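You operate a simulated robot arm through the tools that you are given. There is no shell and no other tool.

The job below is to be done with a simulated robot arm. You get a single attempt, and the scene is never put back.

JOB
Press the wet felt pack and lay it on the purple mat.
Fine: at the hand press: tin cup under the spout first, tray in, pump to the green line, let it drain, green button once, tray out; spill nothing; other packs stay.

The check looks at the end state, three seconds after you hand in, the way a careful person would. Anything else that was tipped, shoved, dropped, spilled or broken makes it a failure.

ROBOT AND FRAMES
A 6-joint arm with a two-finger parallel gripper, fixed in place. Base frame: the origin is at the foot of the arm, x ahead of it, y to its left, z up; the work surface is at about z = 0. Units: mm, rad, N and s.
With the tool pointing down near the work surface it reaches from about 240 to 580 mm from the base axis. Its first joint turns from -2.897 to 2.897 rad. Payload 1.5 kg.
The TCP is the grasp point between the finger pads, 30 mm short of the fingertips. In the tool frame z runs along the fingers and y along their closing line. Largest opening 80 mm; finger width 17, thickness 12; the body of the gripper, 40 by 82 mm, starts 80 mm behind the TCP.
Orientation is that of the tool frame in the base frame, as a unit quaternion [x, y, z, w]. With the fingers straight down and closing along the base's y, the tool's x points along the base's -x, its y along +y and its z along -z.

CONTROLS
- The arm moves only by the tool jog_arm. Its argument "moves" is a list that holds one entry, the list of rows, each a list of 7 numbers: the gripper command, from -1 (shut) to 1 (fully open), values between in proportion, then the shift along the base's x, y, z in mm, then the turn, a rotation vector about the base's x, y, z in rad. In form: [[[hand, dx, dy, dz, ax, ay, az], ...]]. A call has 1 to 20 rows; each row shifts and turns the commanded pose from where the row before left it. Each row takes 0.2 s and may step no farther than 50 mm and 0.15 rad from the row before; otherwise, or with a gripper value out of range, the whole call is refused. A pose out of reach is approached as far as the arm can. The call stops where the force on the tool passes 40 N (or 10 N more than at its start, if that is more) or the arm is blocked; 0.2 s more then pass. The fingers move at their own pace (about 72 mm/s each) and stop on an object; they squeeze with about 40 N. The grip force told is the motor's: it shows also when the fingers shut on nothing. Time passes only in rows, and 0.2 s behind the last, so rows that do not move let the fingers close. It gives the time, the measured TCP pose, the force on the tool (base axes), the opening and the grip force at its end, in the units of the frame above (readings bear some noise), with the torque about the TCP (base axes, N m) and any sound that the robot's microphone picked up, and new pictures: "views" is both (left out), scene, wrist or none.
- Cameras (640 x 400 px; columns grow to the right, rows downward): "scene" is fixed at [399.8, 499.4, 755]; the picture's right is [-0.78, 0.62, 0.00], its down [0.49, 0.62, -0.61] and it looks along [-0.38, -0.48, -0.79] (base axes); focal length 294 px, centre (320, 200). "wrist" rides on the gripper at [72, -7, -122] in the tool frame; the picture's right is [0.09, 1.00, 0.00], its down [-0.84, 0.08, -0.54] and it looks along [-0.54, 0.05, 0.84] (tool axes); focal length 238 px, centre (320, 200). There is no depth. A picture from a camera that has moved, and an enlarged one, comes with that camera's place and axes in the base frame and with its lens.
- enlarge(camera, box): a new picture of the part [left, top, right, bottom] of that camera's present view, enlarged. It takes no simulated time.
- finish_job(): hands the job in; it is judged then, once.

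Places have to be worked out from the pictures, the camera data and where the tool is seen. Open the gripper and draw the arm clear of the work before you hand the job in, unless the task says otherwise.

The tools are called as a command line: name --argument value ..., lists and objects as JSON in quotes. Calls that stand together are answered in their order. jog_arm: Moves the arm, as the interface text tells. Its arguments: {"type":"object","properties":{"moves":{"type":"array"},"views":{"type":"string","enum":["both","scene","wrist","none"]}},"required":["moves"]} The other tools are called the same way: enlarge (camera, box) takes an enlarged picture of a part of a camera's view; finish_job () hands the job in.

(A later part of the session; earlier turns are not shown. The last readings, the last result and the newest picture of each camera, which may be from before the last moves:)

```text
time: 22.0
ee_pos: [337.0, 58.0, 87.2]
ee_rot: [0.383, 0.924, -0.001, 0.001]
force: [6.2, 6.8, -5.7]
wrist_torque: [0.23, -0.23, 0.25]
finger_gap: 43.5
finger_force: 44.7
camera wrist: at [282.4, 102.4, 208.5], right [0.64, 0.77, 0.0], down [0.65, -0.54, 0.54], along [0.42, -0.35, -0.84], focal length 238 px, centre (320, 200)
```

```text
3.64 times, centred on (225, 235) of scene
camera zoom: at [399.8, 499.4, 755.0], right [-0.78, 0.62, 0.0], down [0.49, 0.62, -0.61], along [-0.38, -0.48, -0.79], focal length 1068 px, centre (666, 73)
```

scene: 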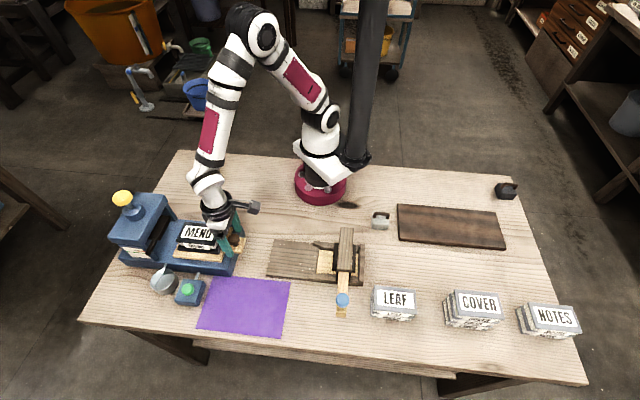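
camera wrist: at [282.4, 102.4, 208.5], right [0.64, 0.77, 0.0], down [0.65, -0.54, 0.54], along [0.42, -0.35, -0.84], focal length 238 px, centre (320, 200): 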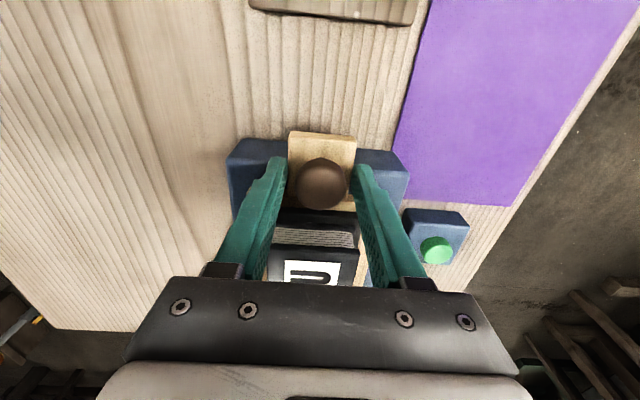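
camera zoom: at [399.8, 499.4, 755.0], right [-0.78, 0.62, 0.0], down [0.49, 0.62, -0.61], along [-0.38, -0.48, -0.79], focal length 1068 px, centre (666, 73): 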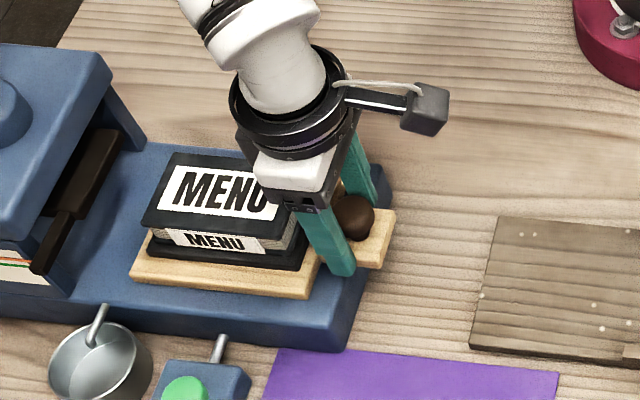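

The plate is gripped, with a ~9 N sideways reaction showing the grip is about a millimetre off centre. I shift 1 mm to relieve it and begin pushing the tray along the press axis, watching forces.

jog_arm --moves '[[[-0.2, 0.8, 0.8, 0, 0, 0, 0], [-0.2, 3.5, -3.5, 0, 0, 0, 0], [-0.2, 5, -5, 0, 0, 0, 0], [-0.2, 5, -5, 0, 0, 0, 0], [-0.2, 5, -5, 0, 0, 0, 0], [-0.2, 0, 0, 0, 0, 0, 0]]]'

enlarge --camera "scene" --box '[100, 180, 260, 310]'

```text
time: 22.8
ee_pos: [346.2, 50.3, 86.6]
ee_rot: [0.384, 0.923, -0.001, 0.001]
force: [-1.7, -3.1, 7.5]
wrist_torque: [0.06, -0.33, 0.14]
finger_gap: 43.5
finger_force: 45.0
stopped in row 4: the force on the tool passed its limit at 44 N (the readings are from after the stop); the commanded pose is now the measured one
camera wrist: at [290.6, 94.9, 208.5], right [0.64, 0.77, 0.0], down [0.65, -0.54, 0.54], along [0.42, -0.35, -0.84], focal length 238 px, centre (320, 200)
```

scene: 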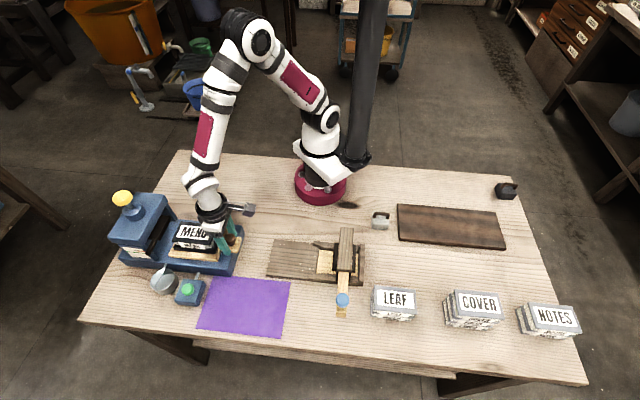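
wrist: 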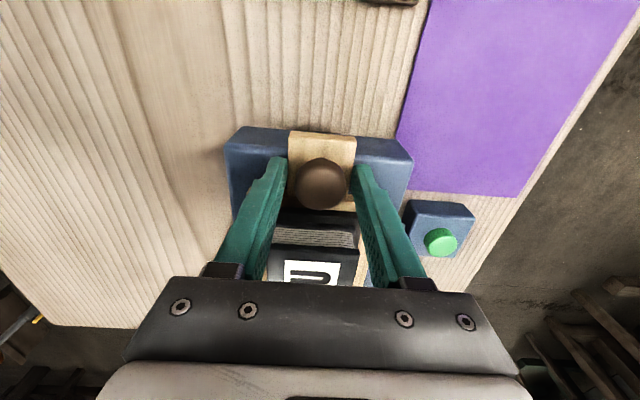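

```text
3.08 times, centred on (180, 245) of scene
camera zoom: at [399.8, 499.4, 755.0], right [-0.78, 0.62, 0.0], down [0.49, 0.62, -0.61], along [-0.38, -0.48, -0.79], focal length 903 px, centre (751, 62)
```

zoom: 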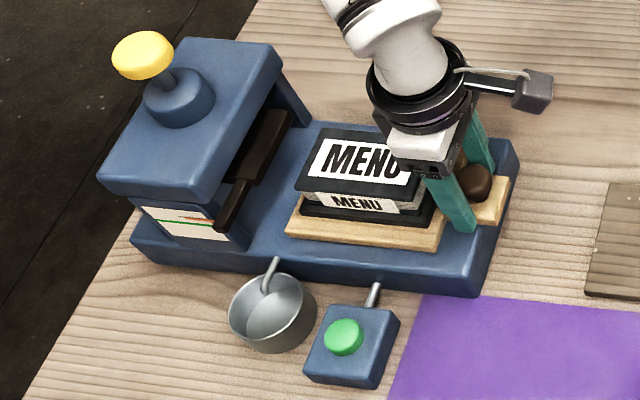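

The tray slid about 12 mm before a force spike stopped the call; the press and cup have not moved. I go on more slowly to see the true sliding force.

jog_arm --moves '[[[-0.2, 0, 0, 0, 0, 0, 0], [-0.2, 1, -1, 0, 0, 0, 0], [-0.2, 1.5, -1.5, 0, 0, 0, 0], [-0.2, 1.5, -1.5, 0, 0, 0, 0], [-0.2, 1.5, -1.5, 0, 0, 0, 0]]]' --views "none"

```text
time: 24.0
ee_pos: [353.0, 43.6, 88.5]
ee_rot: [0.384, 0.923, -0.003, 0.001]
force: [-6.8, -4.7, 2.0]
wrist_torque: [0.05, 0.29, 0.75]
finger_gap: 43.3
finger_force: 44.9
```

At slower speed the push force is small, with a mild sideways load of about 8 N. I correct 0.7 mm sideways and continue slowly.

jog_arm --moves '[[[-0.2, -0.5, -0.5, 0, 0, 0, 0], [-0.2, 2, -2, 0, 0, 0, 0], [-0.2, 2, -2, 0, 0, 0, 0], [-0.2, 2, -2, 0, 0, 0, 0], [-0.2, 2, -2, 0, 0, 0, 0], [-0.2, 2, -2, 0, 0, 0, 0], [-0.2, 2, -2, 0, 0, 0, 0], [-0.2, 2, -2, 0, 0, 0, 0], [-0.2, 2, -2, 0, 0, 0, 0]]]'

```text
time: 26.0
ee_pos: [368.7, 27.2, 86.6]
ee_rot: [0.384, 0.923, -0.002, 0.001]
force: [-3.6, -2.5, 26.1]
wrist_torque: [-0.04, -0.5, 0.32]
finger_gap: 43.8
finger_force: 44.8
camera wrist: at [312.3, 72.9, 208.4], right [0.64, 0.77, 0.0], down [0.64, -0.54, 0.54], along [0.42, -0.35, -0.84], focal length 238 px, centre (320, 200)
```

scene: 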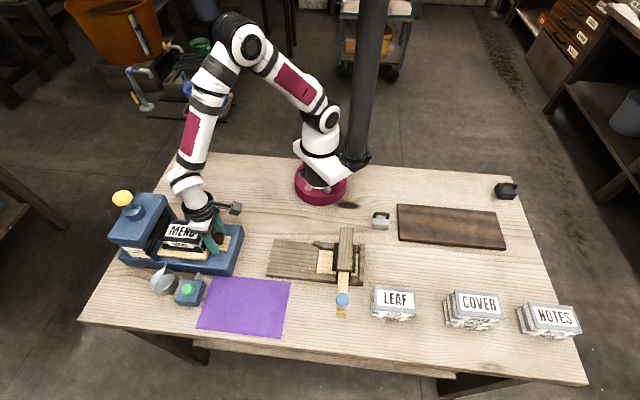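
wrist: 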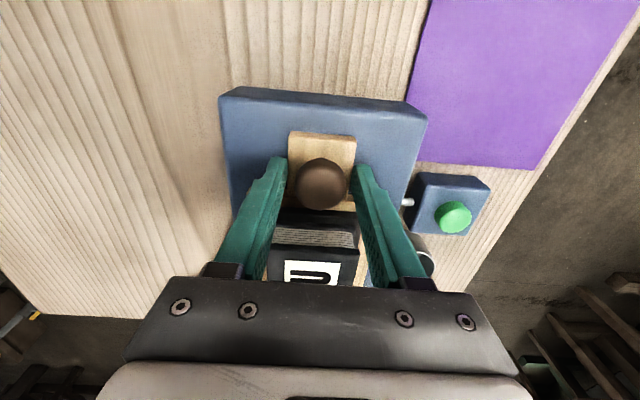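

The tray is sliding in; now there is 26 N upward load, meaning I am pressing down on it slightly. I raise 1 mm and continue.

jog_arm --moves '[[[-0.2, 0, 0, 1, 0, 0, 0], [-0.2, 2, -2, 0, 0, 0, 0], [-0.2, 2, -2, 0, 0, 0, 0], [-0.2, 2, -2, 0, 0, 0, 0], [-0.2, 2, -2, 0, 0, 0, 0], [-0.2, 2, -2, 0, 0, 0, 0], [-0.2, 2, -2, 0, 0, 0, 0]]]' --views "none"

```text
time: 26.8
ee_pos: [370.8, 25.0, 86.6]
ee_rot: [0.382, 0.924, -0.002, -0.001]
force: [5.4, 4.4, -8.3]
wrist_torque: [0.05, 0.25, -0.13]
finger_gap: 43.5
finger_force: 45.3
stopped in row 4: the force on the tool passed its limit at 45 N (the readings are from after the stop); the commanded pose is now the measured one
```

The push stopped at 45 N again. I enlarge both views to see whether the pack or the tray is touching something.

enlarge --camera "scene" --box '[100, 180, 260, 290]'

enlarge --camera "scene" --box '[130, 200, 210, 270]'

enlarge --camera "wrist" --box '[200, 80, 460, 290]'

```text
3.64 times, centred on (180, 235) of scene
camera zoom: at [399.8, 499.4, 755.0], right [-0.78, 0.62, 0.0], down [0.49, 0.62, -0.61], along [-0.38, -0.48, -0.79], focal length 1068 px, centre (829, 73)
```

zoom: 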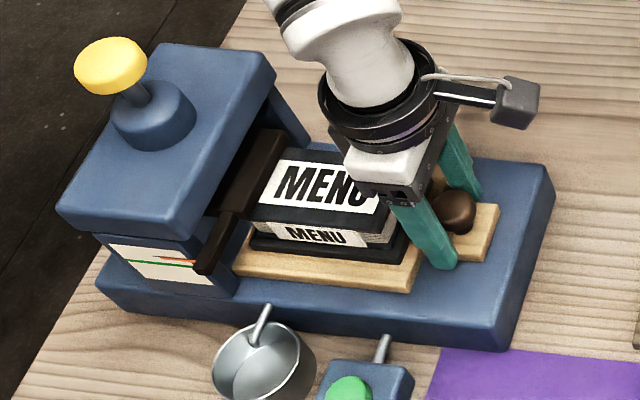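

```text
5.71 times, centred on (170, 235) of scene
camera zoom: at [399.8, 499.4, 755.0], right [-0.78, 0.62, 0.0], down [0.49, 0.62, -0.61], along [-0.38, -0.48, -0.79], focal length 1678 px, centre (1177, 0)
```

zoom: 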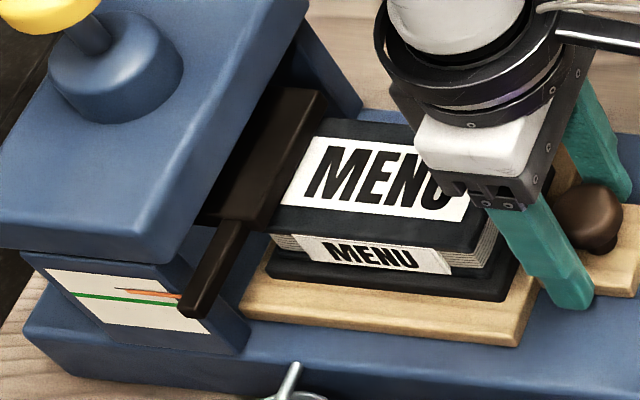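

```text
1.90 times, centred on (330, 185) of wrist
camera zoom: at [315.2, 70.0, 208.6], right [0.64, 0.77, 0.0], down [0.65, -0.54, 0.54], along [0.42, -0.35, -0.84], focal length 454 px, centre (301, 229)
```

zoom: 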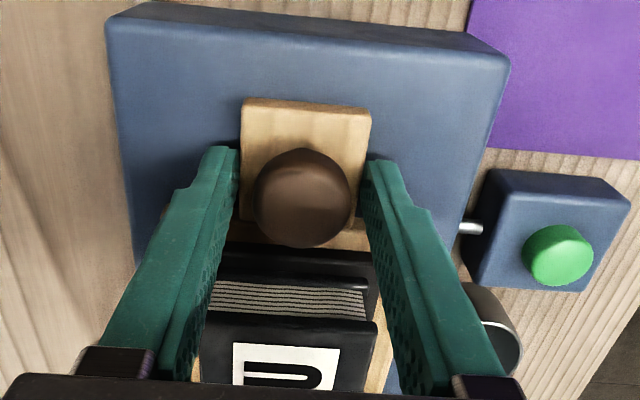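

The pack's leading edge is now right at the platen's edge in the scene view, so I must learn whether it is touching. I creep forward 2 mm and read the force along the press axis.

jog_arm --moves '[[[-0.2, 0.3, 0.3, -0.6, 0, 0, 0], [-0.2, 0.7, -0.7, 0, 0, 0, 0], [-0.2, 0.7, -0.7, 0, 0, 0, 0]]]' --views "none"

```text
time: 27.7
ee_pos: [372.9, 24.1, 87.2]
ee_rot: [0.383, 0.924, -0.002, 0.0]
force: [-3.2, -3.5, 4.3]
wrist_torque: [0.15, -0.22, 0.03]
finger_gap: 44.1
finger_force: 44.9
stopped in row 3: the force on the tool passed its limit at 41 N (the readings are from after the stop); the commanded pose is now the measured one
```

There is a real resistance of about 40 N here. I release the plate, rise, back away along the press, and tilt the hand so the wrist camera can look low into the gap between the pack and the platen.

jog_arm --moves '[[[0.3, 0, 0, 0, 0, 0, 0], [0.6, 0, 0, 0, 0, 0, 0], [0.6, 0, 0, 15, 0, 0, 0], [0.8, 0, 0, 30, 0, 0, 0], [1, -25, 25, 10, 0, 0, 0], [1, -30, 30, 0, 0, 0, 0], [1, -20, 20, 0, -0.1, -0.1, 0], [1, 0, 0, 0, -0.1, -0.1, 0], [1, 0, 0, 0, -0.1, -0.1, 0], [1, 0, 0, 0, -0.1, -0.1, 0], [1, 0, 0, 0, -0.08, -0.08, 0], [1, 0, 0, 0, 0, 0, 0]]]'

enlarge --camera "wrist" --box '[200, 40, 440, 260]'

enlarge --camera "scene" --box '[120, 190, 250, 280]'

```text
time: 30.3
ee_pos: [296.9, 100.1, 142.0]
ee_rot: [0.361, 0.871, -0.129, 0.308]
force: [0.7, 0.9, 0.1]
wrist_torque: [0.04, 0.03, -0.01]
finger_gap: 80.0
finger_force: 0.0
camera wrist: at [198.7, 187.0, 191.2], right [0.66, 0.75, -0.06], down [0.27, -0.16, 0.95], along [0.7, -0.64, -0.31], focal length 238 px, centre (320, 200)
```

scene: 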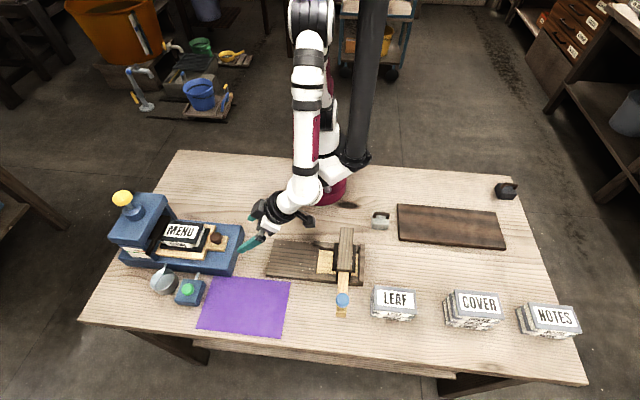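
wrist: 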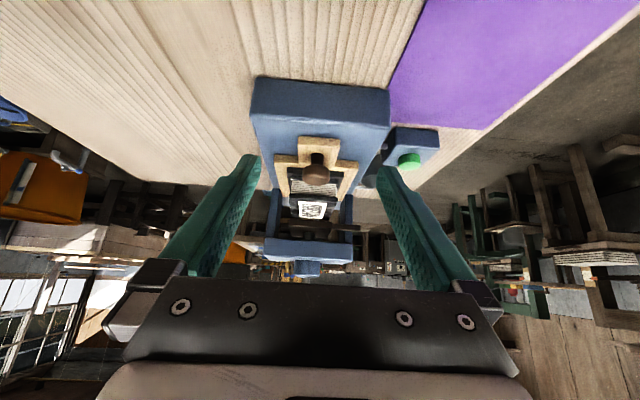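

```text
1.82 times, centred on (320, 150) of wrist
camera zoom: at [198.7, 187.0, 191.2], right [0.66, 0.75, -0.06], down [0.27, -0.16, 0.95], along [0.7, -0.64, -0.31], focal length 433 px, centre (320, 291)
```

zoom: 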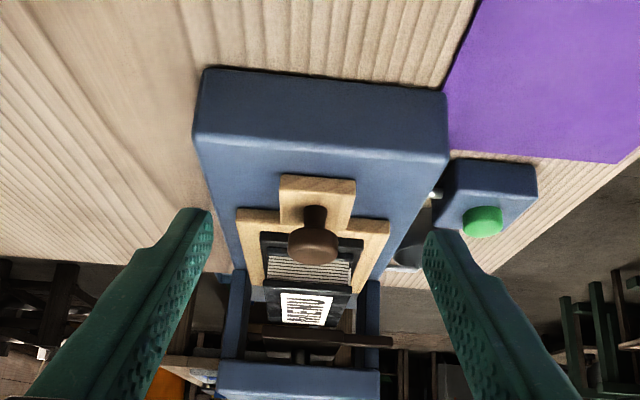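

```text
4.44 times, centred on (185, 235) of scene
camera zoom: at [399.8, 499.4, 755.0], right [-0.78, 0.62, 0.0], down [0.49, 0.62, -0.61], along [-0.38, -0.48, -0.79], focal length 1305 px, centre (920, 44)
```

zoom: 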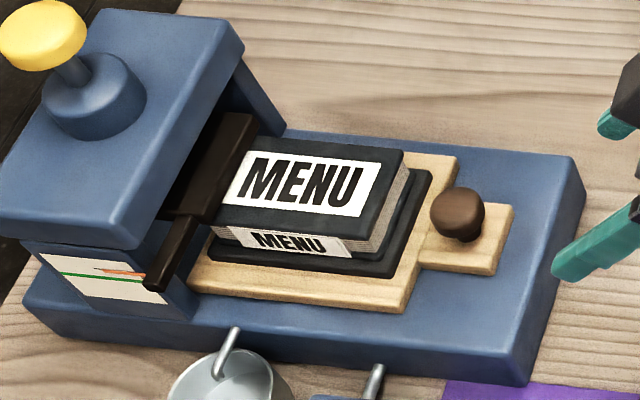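

The wrist view is upside down (image down is world up). I enlarge the part where the pack meets the platen.

enlarge --camera "wrist" --box '[260, 160, 380, 270]'

enlarge --camera "scene" --box '[140, 210, 220, 270]'

```text
3.64 times, centred on (320, 215) of wrist
camera zoom: at [198.7, 187.0, 191.2], right [0.66, 0.75, -0.06], down [0.27, -0.16, 0.95], along [0.7, -0.64, -0.31], focal length 867 px, centre (320, 146)
```

zoom: 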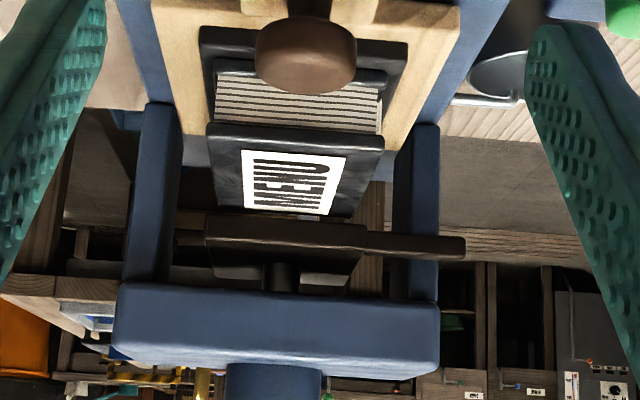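

```text
6.67 times, centred on (180, 240) of scene
camera zoom: at [399.8, 499.4, 755.0], right [-0.78, 0.62, 0.0], down [0.49, 0.62, -0.61], along [-0.38, -0.48, -0.79], focal length 1957 px, centre (1253, -67)
```

zoom: 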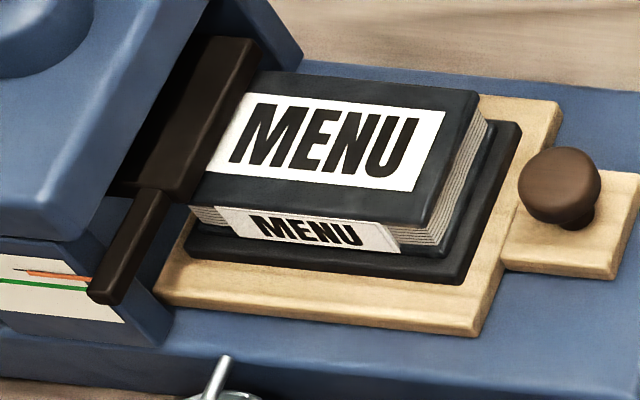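

The platen's underside seems a few millimetres above the pack top, and the tray's leading corners are about at the two posts, so the tray may be catching a post. I move the tilted camera closer to look at the tray corners against the posts.

jog_arm --moves '[[[1, 0, 0, 20, 0, 0, 0], [1, 20, -20, 0, 0, 0, 0], [1, 20, -20, 0, 0, 0, 0], [1, 18, -18, 0, 0, 0, 0], [1, 0, 0, 0, 0, 0, 0]]]'

enlarge --camera "wrist" --box '[240, 120, 400, 270]'

```text
time: 31.5
ee_pos: [355.7, 41.7, 163.4]
ee_rot: [0.361, 0.871, -0.129, 0.308]
force: [-0.2, 0.8, -0.4]
wrist_torque: [0.0, -0.03, 0.03]
finger_gap: 80.1
finger_force: 0.1
camera wrist: at [258.1, 128.6, 211.8], right [0.66, 0.75, -0.06], down [0.27, -0.16, 0.95], along [0.7, -0.64, -0.31], focal length 238 px, centre (320, 200)
```

scene: 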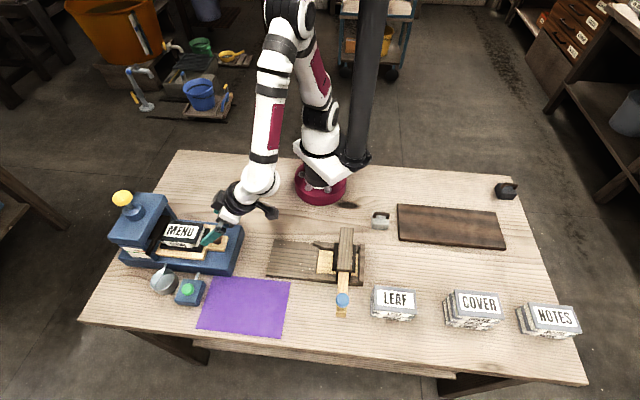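
wrist: 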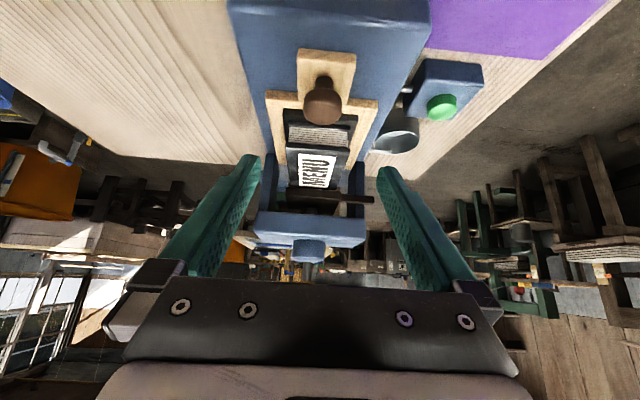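

```text
2.67 times, centred on (320, 195) of wrist
camera zoom: at [258.1, 128.6, 211.8], right [0.66, 0.75, -0.06], down [0.27, -0.16, 0.95], along [0.7, -0.64, -0.31], focal length 636 px, centre (320, 213)
```

zoom: 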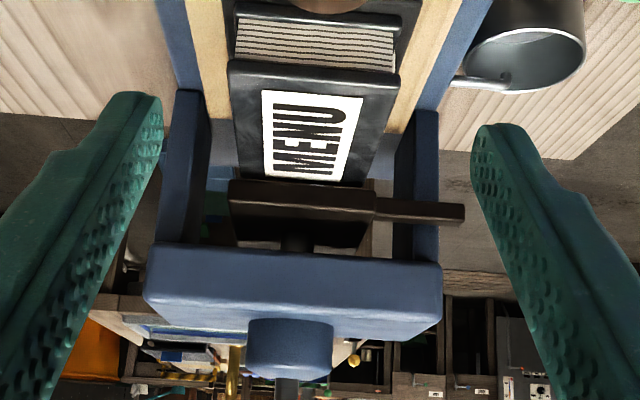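

The tray's left far corner looks clear of its post while the right one seems to meet the right post. I enlarge that further.

enlarge --camera "wrist" --box '[270, 115, 370, 190]'

enlarge --camera "wrist" --box '[325, 125, 375, 175]'

enlarge --camera "wrist" --box '[260, 120, 310, 170]'

```text
5.33 times, centred on (320, 152) of wrist
camera zoom: at [258.1, 128.6, 211.8], right [0.66, 0.75, -0.06], down [0.27, -0.16, 0.95], along [0.7, -0.64, -0.31], focal length 1271 px, centre (320, 453)
```

zoom: 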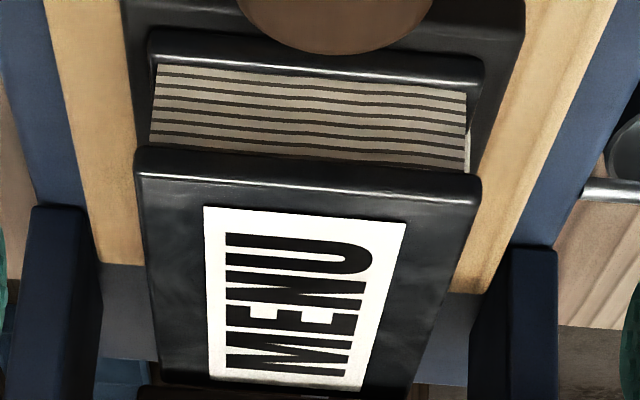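

```text
8.00 times, centred on (350, 150) of wrist
camera zoom: at [258.1, 128.6, 211.8], right [0.66, 0.75, -0.06], down [0.27, -0.16, 0.95], along [0.7, -0.64, -0.31], focal length 1907 px, centre (80, 600)
```

zoom: 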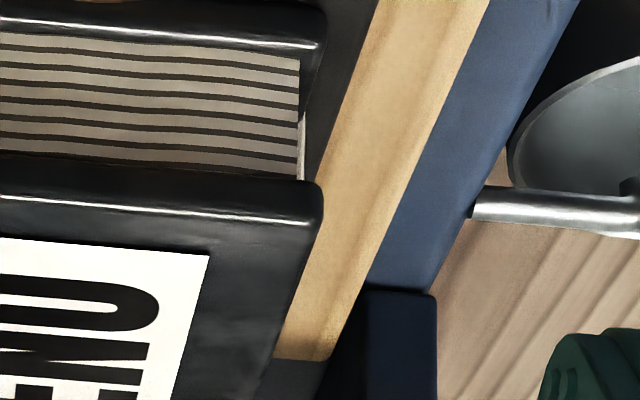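

```text
8.00 times, centred on (285, 145) of wrist
camera zoom: at [258.1, 128.6, 211.8], right [0.66, 0.75, -0.06], down [0.27, -0.16, 0.95], along [0.7, -0.64, -0.31], focal length 1907 px, centre (600, 640)
```

zoom: 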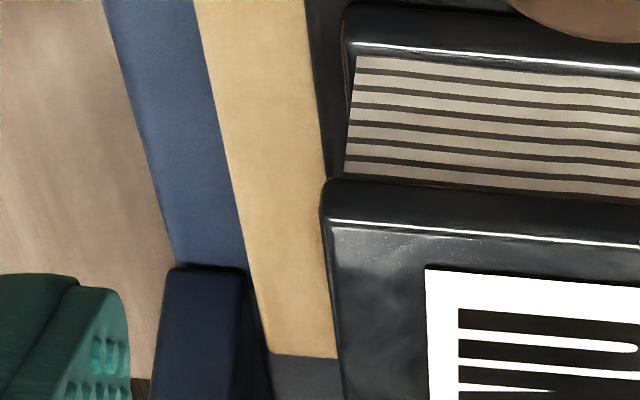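

The tray's far end is already between the posts with a snug fit on both sides, so the resistance was probably binding from my rigid grip. I straighten the hand, close it, and come down behind the handle plate so I can push on its end and leave the tray free to align itself.

jog_arm --moves '[[[1, 0, 0, 20, 0.1, 0.1, 0], [0.5, -10, 10, 0, 0.1, 0.1, 0], [0, -9, 9, 0, 0.1, 0.1, 0], [-1, 0, 0, 0, 0.1, 0.1, 0], [-1, 0, 0, 0, 0.08, 0.08, 0], [-1, 0, 0, -30, 0, 0, 0], [-1, 0, 0, -30, 0, 0, 0], [-1, 0, 0, -25, 0, 0, 0], [-1, 0, 0, -17, 0, 0, 0], [-1, 0, 0, 0, 0, 0, 0]]]'

enlarge --camera "wrist" --box '[200, 80, 440, 290]'

enlarge --camera "scene" --box '[120, 190, 250, 290]'

```text
time: 33.8
ee_pos: [334.5, 58.3, 80.1]
ee_rot: [0.384, 0.923, -0.002, 0.0]
force: [-4.1, -0.1, 11.3]
wrist_torque: [0.0, 0.01, 0.04]
finger_gap: 0.0
finger_force: 20.7
stopped in row 10: the force on the tool passed its limit at 41 N (the readings are from after the stop); the commanded pose is now the measured one
camera wrist: at [279.9, 103.3, 201.4], right [0.64, 0.77, 0.0], down [0.65, -0.54, 0.54], along [0.42, -0.35, -0.84], focal length 238 px, centre (320, 200)
```

scene: 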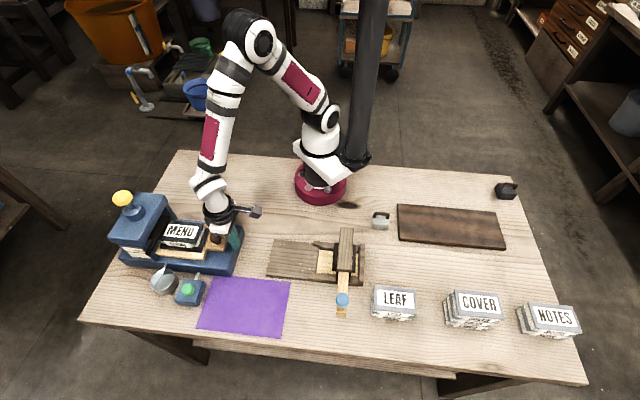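
wrist: 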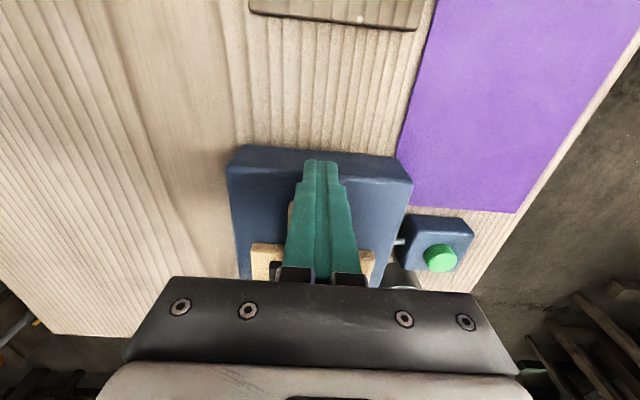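

```text
1.90 times, centred on (320, 185) of wrist
camera zoom: at [279.9, 103.3, 201.4], right [0.64, 0.77, 0.0], down [0.65, -0.54, 0.54], along [0.42, -0.35, -0.84], focal length 454 px, centre (320, 229)
```

zoom: 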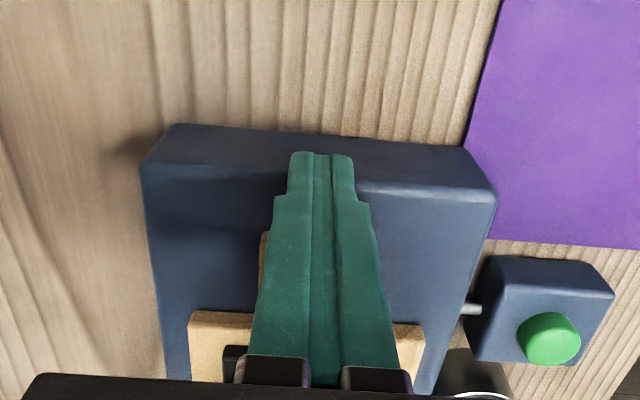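

```text
4.00 times, centred on (185, 240) of scene
camera zoom: at [399.8, 499.4, 755.0], right [-0.78, 0.62, 0.0], down [0.49, 0.62, -0.61], along [-0.38, -0.48, -0.79], focal length 1174 px, centre (860, 40)
```

zoom: 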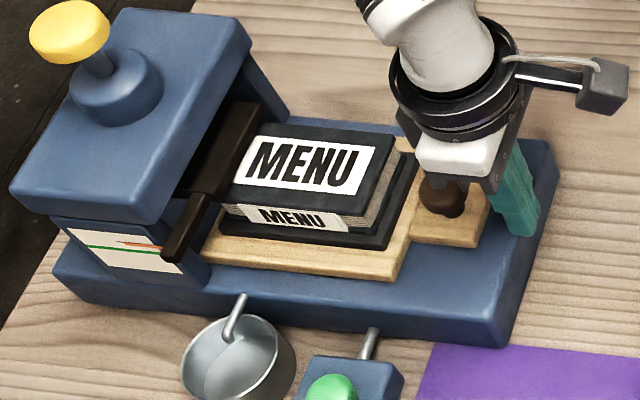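

The closed fingertips touched the bed, so its top is at z≈50. I raise 5 mm and push forward along the press axis toward the end of the handle plate.

jog_arm --moves '[[[-1, 0, 0, 5, 0, 0, 0], [-1, 3, -3, 0, 0, 0, 0], [-1, 3, -3, 0, 0, 0, 0], [-1, 3, -3, 0, 0, 0, 0], [-1, 2, -2, 0, 0, 0, 0], [-1, 2, -2, 0, 0, 0, 0], [-1, 2, -2, 0, 0, 0, 0], [-1, 2, -2, 0, 0, 0, 0]]]' --views "wrist"

```text
time: 35.6
ee_pos: [351.5, 41.9, 84.3]
ee_rot: [0.384, 0.923, -0.002, 0.0]
force: [-0.5, 0.8, 0.2]
wrist_torque: [-0.01, 0.02, -0.03]
finger_gap: 0.0
finger_force: 21.3
camera wrist: at [296.8, 86.1, 206.2], right [0.64, 0.77, 0.0], down [0.65, -0.54, 0.54], along [0.42, -0.35, -0.84], focal length 238 px, centre (320, 200)
```

wrist: 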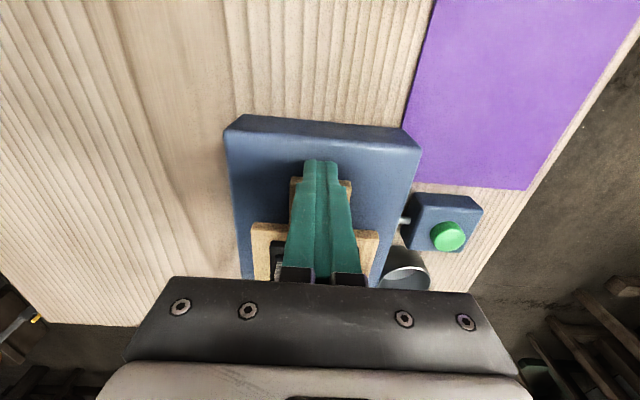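

The fingertips are just behind the plate and centred on it. I continue in small steps.

jog_arm --moves '[[[-1, 1, -1, 0, 0, 0, 0], [-1, 1, -1, 0, 0, 0, 0], [-1, 1, -1, 0, 0, 0, 0], [-1, 1, -1, 0, 0, 0, 0], [-1, 1, -1, 0, 0, 0, 0], [-1, 1, -1, 0, 0, 0, 0]]]' --views "wrist"

```text
time: 37.0
ee_pos: [358.1, 35.5, 84.8]
ee_rot: [0.383, 0.924, -0.002, 0.0]
force: [-0.9, -0.8, -0.9]
wrist_torque: [0.02, 0.01, 0.01]
finger_gap: 0.3
finger_force: 21.3
camera wrist: at [303.0, 80.0, 206.0], right [0.64, 0.77, 0.0], down [0.65, -0.54, 0.54], along [0.41, -0.35, -0.84], focal length 238 px, centre (320, 200)
```

wrist: 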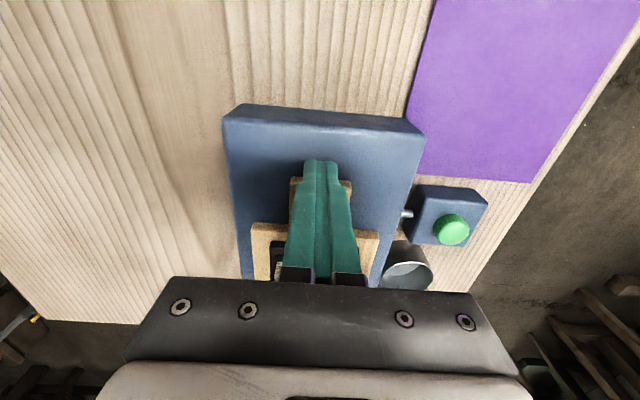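

The tray now moves along with the fingers at almost no force. I keep pushing in small steps.

jog_arm --moves '[[[-1, 1.5, -1.5, 0, 0, 0, 0], [-1, 1.5, -1.5, 0, 0, 0, 0], [-1, 1.5, -1.5, 0, 0, 0, 0], [-1, 1.5, -1.5, 0, 0, 0, 0], [-1, 1.5, -1.5, 0, 0, 0, 0], [-1, 1.5, -1.5, 0, 0, 0, 0], [-1, 1.5, -1.5, 0, 0, 0, 0], [-1, 1.5, -1.5, 0, 0, 0, 0], [-1, 1.5, -1.5, 0, 0, 0, 0], [-1, 1.5, -1.5, 0, 0, 0, 0]]]'

enlarge --camera "scene" --box '[120, 190, 250, 290]'

```text
time: 39.2
ee_pos: [373.6, 21.4, 85.3]
ee_rot: [0.384, 0.923, -0.002, 0.001]
force: [-0.4, 0.6, 0.8]
wrist_torque: [0.06, 0.0, -0.03]
finger_gap: 0.2
finger_force: 21.1
camera wrist: at [317.5, 65.1, 206.3], right [0.64, 0.77, 0.0], down [0.65, -0.54, 0.54], along [0.42, -0.35, -0.84], focal length 238 px, centre (320, 200)
```

scene: 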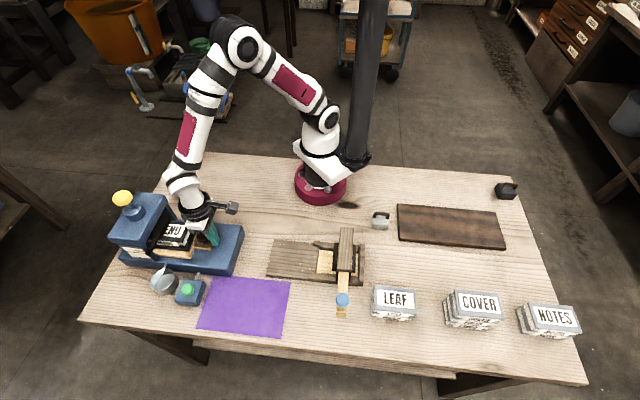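
wrist: 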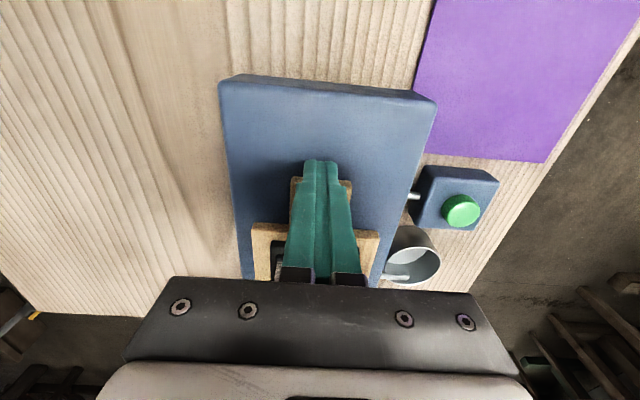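

```text
4.00 times, centred on (185, 240) of scene
camera zoom: at [399.8, 499.4, 755.0], right [-0.78, 0.62, 0.0], down [0.49, 0.62, -0.61], along [-0.38, -0.48, -0.79], focal length 1174 px, centre (860, 40)
```

zoom: 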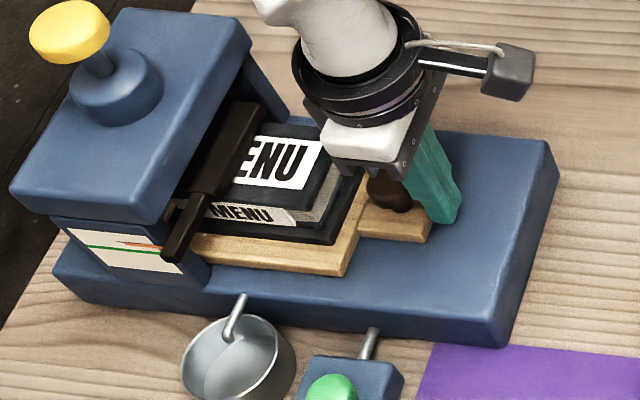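

The pack is passing under the platen freely. I continue pushing while watching for the end stop.

jog_arm --moves '[[[-1, 1.5, -1.5, 0, 0, 0, 0], [-1, 1.5, -1.5, 0, 0, 0, 0], [-1, 1.5, -1.5, 0, 0, 0, 0], [-1, 1.5, -1.5, 0, 0, 0, 0], [-1, 1.5, -1.5, 0, 0, 0, 0], [-1, 1.5, -1.5, 0, 0, 0, 0], [-1, 1.5, -1.5, 0, 0, 0, 0], [-1, 1.5, -1.5, 0, 0, 0, 0], [-1, 1.5, -1.5, 0, 0, 0, 0], [-1, 1.5, -1.5, 0, 0, 0, 0], [-1, 1.5, -1.5, 0, 0, 0, 0], [-1, 1.5, -1.5, 0, 0, 0, 0]]]'

enlarge --camera "scene" --box '[120, 190, 250, 290]'

```text
time: 41.8
ee_pos: [392.1, 3.3, 84.8]
ee_rot: [0.384, 0.923, -0.002, 0.001]
force: [0.8, 0.1, -0.2]
wrist_torque: [0.04, 0.0, 0.0]
finger_gap: 0.0
finger_force: 21.4
camera wrist: at [336.1, 47.3, 206.3], right [0.64, 0.77, 0.0], down [0.65, -0.54, 0.54], along [0.41, -0.35, -0.84], focal length 238 px, centre (320, 200)
```

scene: 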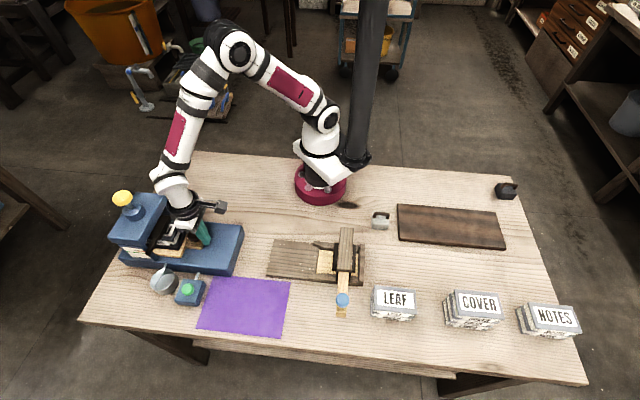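
wrist: 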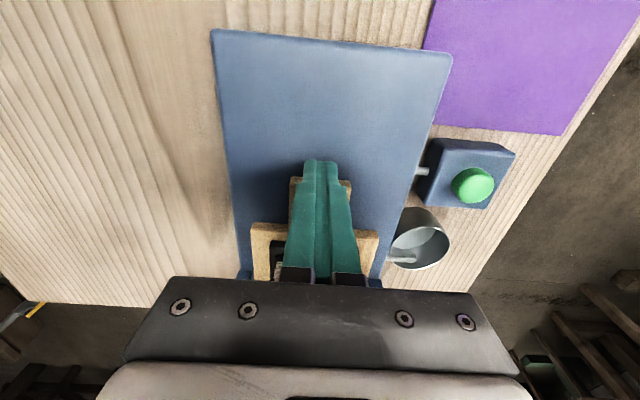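

```text
4.00 times, centred on (185, 240) of scene
camera zoom: at [399.8, 499.4, 755.0], right [-0.78, 0.62, 0.0], down [0.49, 0.62, -0.61], along [-0.38, -0.48, -0.79], focal length 1174 px, centre (860, 40)
```

zoom: 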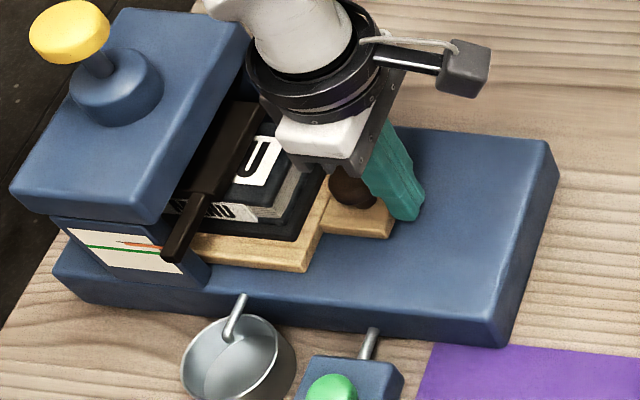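

Still free, with a good part of the pack under the platen. I push on; the hand remains well clear of the head.

jog_arm --moves '[[[-1, 1.5, -1.5, 0, 0, 0, 0], [-1, 1.5, -1.5, 0, 0, 0, 0], [-1, 1.5, -1.5, 0, 0, 0, 0], [-1, 1.5, -1.5, 0, 0, 0, 0], [-1, 1.5, -1.5, 0, 0, 0, 0], [-1, 1.5, -1.5, 0, 0, 0, 0], [-1, 1.5, -1.5, 0, 0, 0, 0], [-1, 1.5, -1.5, 0, 0, 0, 0], [-1, 1.5, -1.5, 0, 0, 0, 0], [-1, 1.5, -1.5, 0, 0, 0, 0]]]'

enlarge --camera "scene" --box '[120, 190, 250, 290]'

```text
time: 44.0
ee_pos: [406.3, -12.5, 85.4]
ee_rot: [0.384, 0.924, -0.002, -0.001]
force: [0.3, 1.1, -0.1]
wrist_torque: [0.02, 0.01, -0.01]
finger_gap: 0.0
finger_force: 21.4
camera wrist: at [350.5, 32.0, 206.3], right [0.64, 0.77, 0.0], down [0.65, -0.54, 0.54], along [0.41, -0.35, -0.84], focal length 238 px, centre (320, 200)
```

scene: 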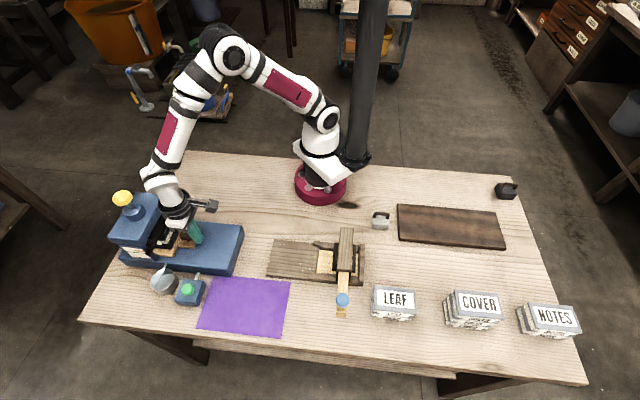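
wrist: 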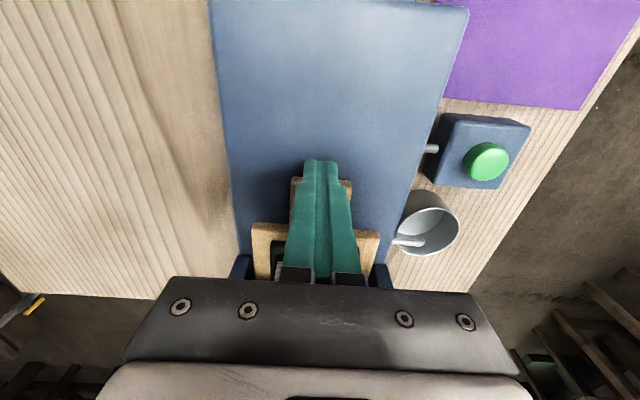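

```text
4.00 times, centred on (185, 240) of scene
camera zoom: at [399.8, 499.4, 755.0], right [-0.78, 0.62, 0.0], down [0.49, 0.62, -0.61], along [-0.38, -0.48, -0.79], focal length 1174 px, centre (860, 40)
```

zoom: 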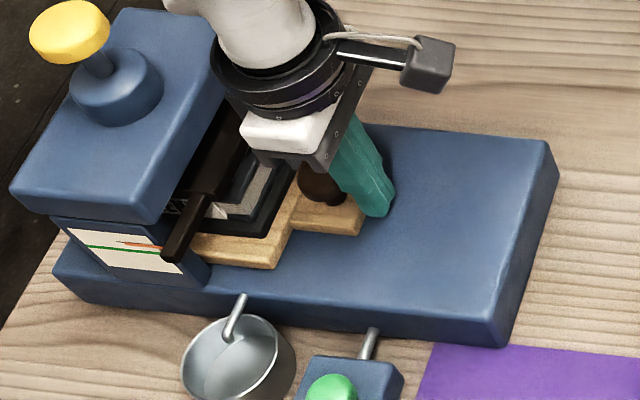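

No stop yet; the pack is nearly all under the platen. I continue in finer steps to feel the end stop.

jog_arm --moves '[[[-1, 1, -1, 0, 0, 0, 0], [-1, 1, -1, 0, 0, 0, 0], [-1, 1, -1, 0, 0, 0, 0], [-1, 1, -1, 0, 0, 0, 0], [-1, 1, -1, 0, 0, 0, 0], [-1, 1, -1, 0, 0, 0, 0], [-1, 1, -1, 0, 0, 0, 0], [-1, 1, -1, 0, 0, 0, 0]]]'

enlarge --camera "scene" --box '[120, 190, 250, 290]'

```text
time: 45.4
ee_pos: [410.5, -16.1, 85.3]
ee_rot: [0.385, 0.923, 0.0, -0.003]
force: [-2.7, 3.8, 1.9]
wrist_torque: [0.09, 0.03, 0.01]
finger_gap: 0.0
finger_force: 21.4
stopped in row 7: the force on the tool passed its limit at 44 N (the readings are from after the stop); the commanded pose is now the measured one
camera wrist: at [355.3, 28.2, 207.0], right [0.64, 0.77, 0.0], down [0.65, -0.54, 0.54], along [0.41, -0.35, -0.84], focal length 238 px, centre (320, 200)
```

scene: 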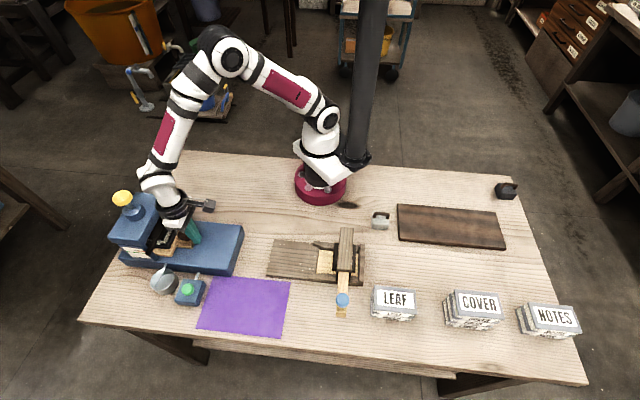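
wrist: 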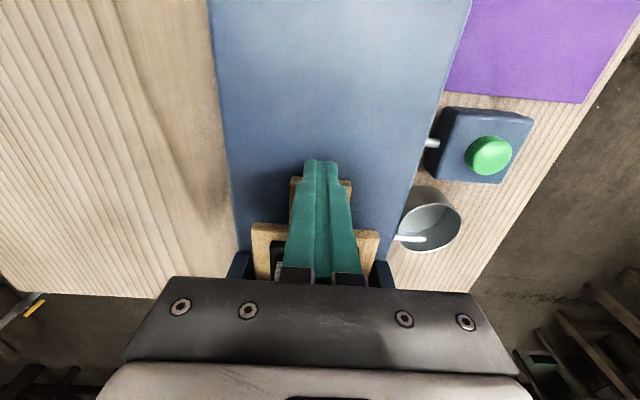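

```text
4.00 times, centred on (185, 240) of scene
camera zoom: at [399.8, 499.4, 755.0], right [-0.78, 0.62, 0.0], down [0.49, 0.62, -0.61], along [-0.38, -0.48, -0.79], focal length 1174 px, centre (860, 40)
```

zoom: 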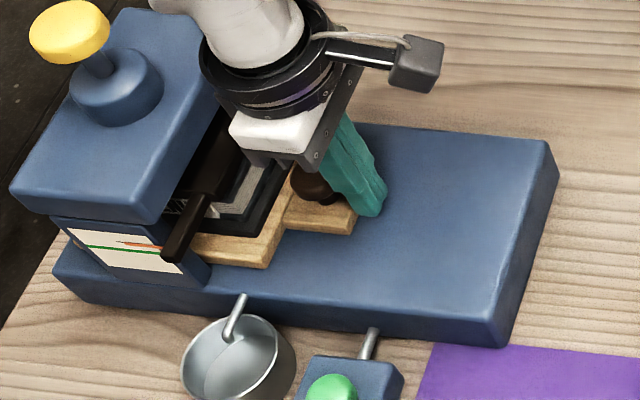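

The push met a firm stop at p≈302, with the pack about centred under the pump axis. I back off slightly and press once more gently to confirm it is the same hard stop.

jog_arm --moves '[[[-1, -1.5, 1.5, 0, 0, 0, 0], [-1, 1, -1, 0, 0, 0, 0], [-1, 0.7, -0.7, 0, 0, 0, 0], [-1, 0.7, -0.7, 0, 0, 0, 0], [-1, 0.7, -0.7, 0, 0, 0, 0], [-1, 0.7, -0.7, 0, 0, 0, 0]]]' --views "none"

```text
time: 46.8
ee_pos: [410.6, -17.2, 85.3]
ee_rot: [0.385, 0.923, 0.0, -0.006]
force: [-1.7, 3.1, 2.5]
wrist_torque: [0.06, 0.0, 0.04]
finger_gap: 0.0
finger_force: 21.2
stopped in row 6: the force on the tool passed its limit at 42 N (the readings are from after the stop); the commanded pose is now the measured one
```

Same place, so the tray is fully in. I back off the plate, rise high, and move to look down at the yellow pump knob.

jog_arm --moves '[[[-1, -9, 9, 0, 0, 0, 0], [-1, -9, 9, 10, 0, 0, 0], [-1, 0, 0, 45, 0, 0, 0], [-1, 0, 0, 45, 0, 0, 0], [-1, 0, 0, 45, 0, 0, 0], [-1, 0, 0, 50, 0, 0, 0], [-1, 0, 0, 50, 0, 0, 0], [-1, 17, -17, 0, 0, 0, 0], [-1, 17, -17, 0, 0, 0, 0], [-1, 17, -17, 0, 0, 0, 0], [-1, 0, 0, 0, 0, 0, 0]]]'

enlarge --camera "scene" --box '[100, 180, 250, 290]'

enlarge --camera "wrist" --box '[220, 80, 460, 280]'

```text
time: 49.2
ee_pos: [445.3, -48.6, 329.2]
ee_rot: [0.386, 0.923, -0.002, -0.007]
force: [0.0, -0.4, 0.9]
wrist_torque: [0.0, 0.0, -0.03]
finger_gap: 0.0
finger_force: 21.3
camera wrist: at [391.0, -4.3, 452.5], right [0.64, 0.77, -0.01], down [0.65, -0.54, 0.53], along [0.4, -0.35, -0.85], focal length 238 px, centre (320, 200)
```

scene: 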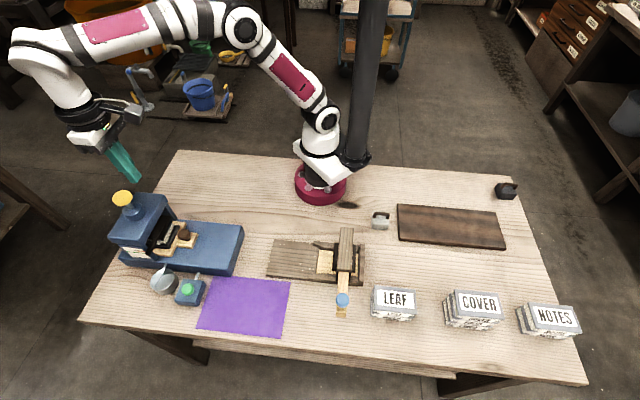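
wrist: 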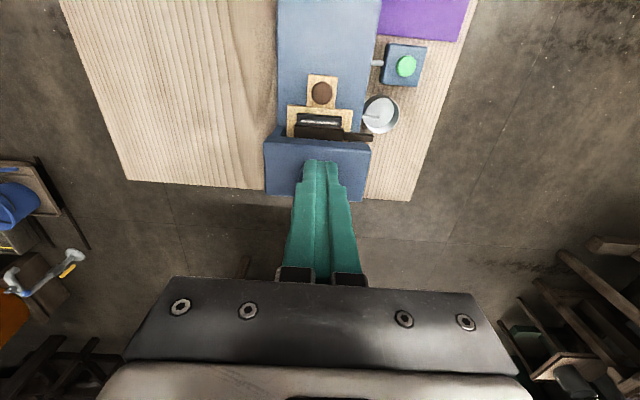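

```text
3.64 times, centred on (175, 235) of scene
camera zoom: at [399.8, 499.4, 755.0], right [-0.78, 0.62, 0.0], down [0.49, 0.62, -0.61], along [-0.38, -0.48, -0.79], focal length 1068 px, centre (847, 73)
```

zoom: 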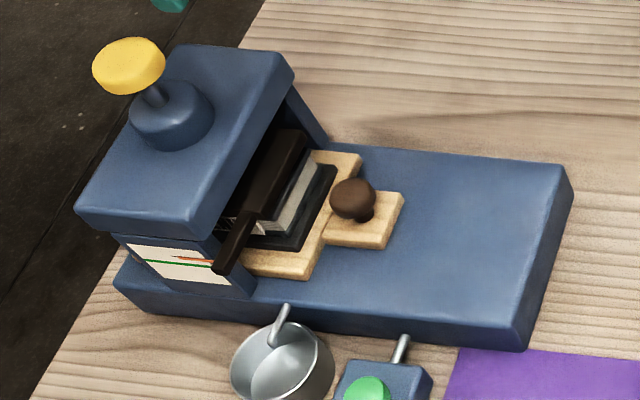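

```text
2.00 times, centred on (340, 180) of wrist
camera zoom: at [391.0, -4.3, 452.5], right [0.64, 0.77, -0.01], down [0.65, -0.54, 0.53], along [0.4, -0.35, -0.85], focal length 477 px, centre (280, 240)
```

zoom: 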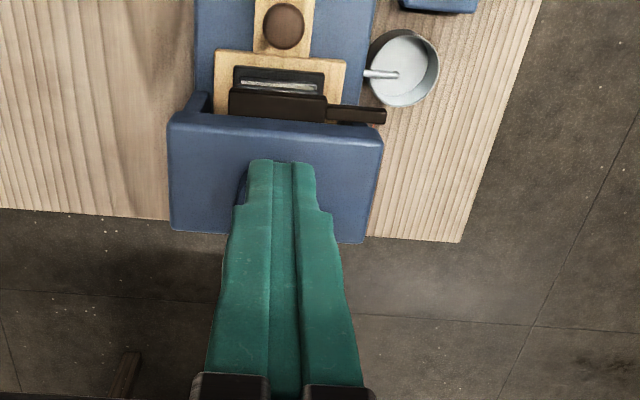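

The fingers hide the pump knob. I open them and back off 50 mm to see it.

jog_arm --moves '[[[1, -18, 18, 0, 0, 0, 0], [1, -18, 18, 0, 0, 0, 0], [1, 0, 0, 0, 0.005, -0.01, 0], [1, 0, 0, 0, 0, 0, 0]]]' --views "wrist"

enlarge --camera "wrist" --box '[240, 100, 400, 260]'

enlarge --camera "scene" --box '[100, 180, 180, 270]'

```text
time: 50.2
ee_pos: [408.7, -13.0, 330.6]
ee_rot: [0.385, 0.923, 0.004, -0.002]
force: [-0.4, -0.8, -0.6]
wrist_torque: [-0.01, -0.03, -0.02]
finger_gap: 80.2
finger_force: 0.1
camera wrist: at [352.9, 30.9, 452.2], right [0.64, 0.77, 0.01], down [0.64, -0.55, 0.54], along [0.41, -0.34, -0.84], focal length 238 px, centre (320, 200)
```

wrist: 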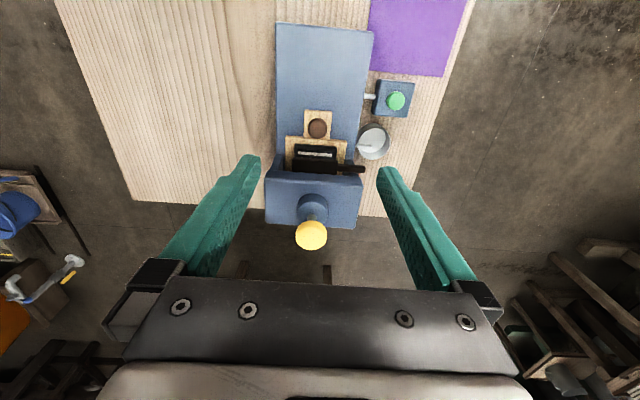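

```text
2.50 times, centred on (320, 180) of wrist
camera zoom: at [352.9, 30.9, 452.2], right [0.64, 0.77, 0.01], down [0.64, -0.55, 0.54], along [0.41, -0.34, -0.84], focal length 596 px, centre (320, 250)
```

zoom: 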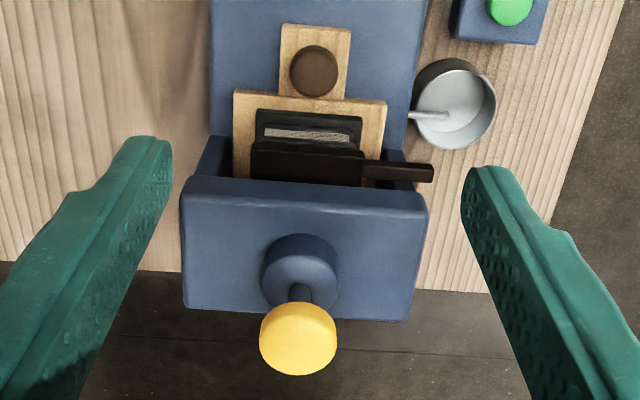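

```text
4.44 times, centred on (140, 225) of scene
camera zoom: at [399.8, 499.4, 755.0], right [-0.78, 0.62, 0.0], down [0.49, 0.62, -0.61], along [-0.38, -0.48, -0.79], focal length 1305 px, centre (1120, 89)
```

zoom: 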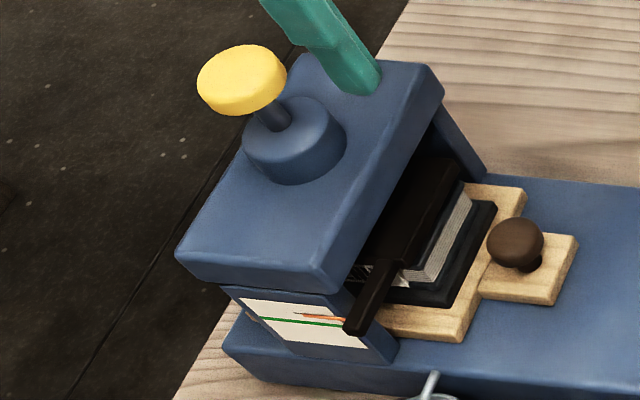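

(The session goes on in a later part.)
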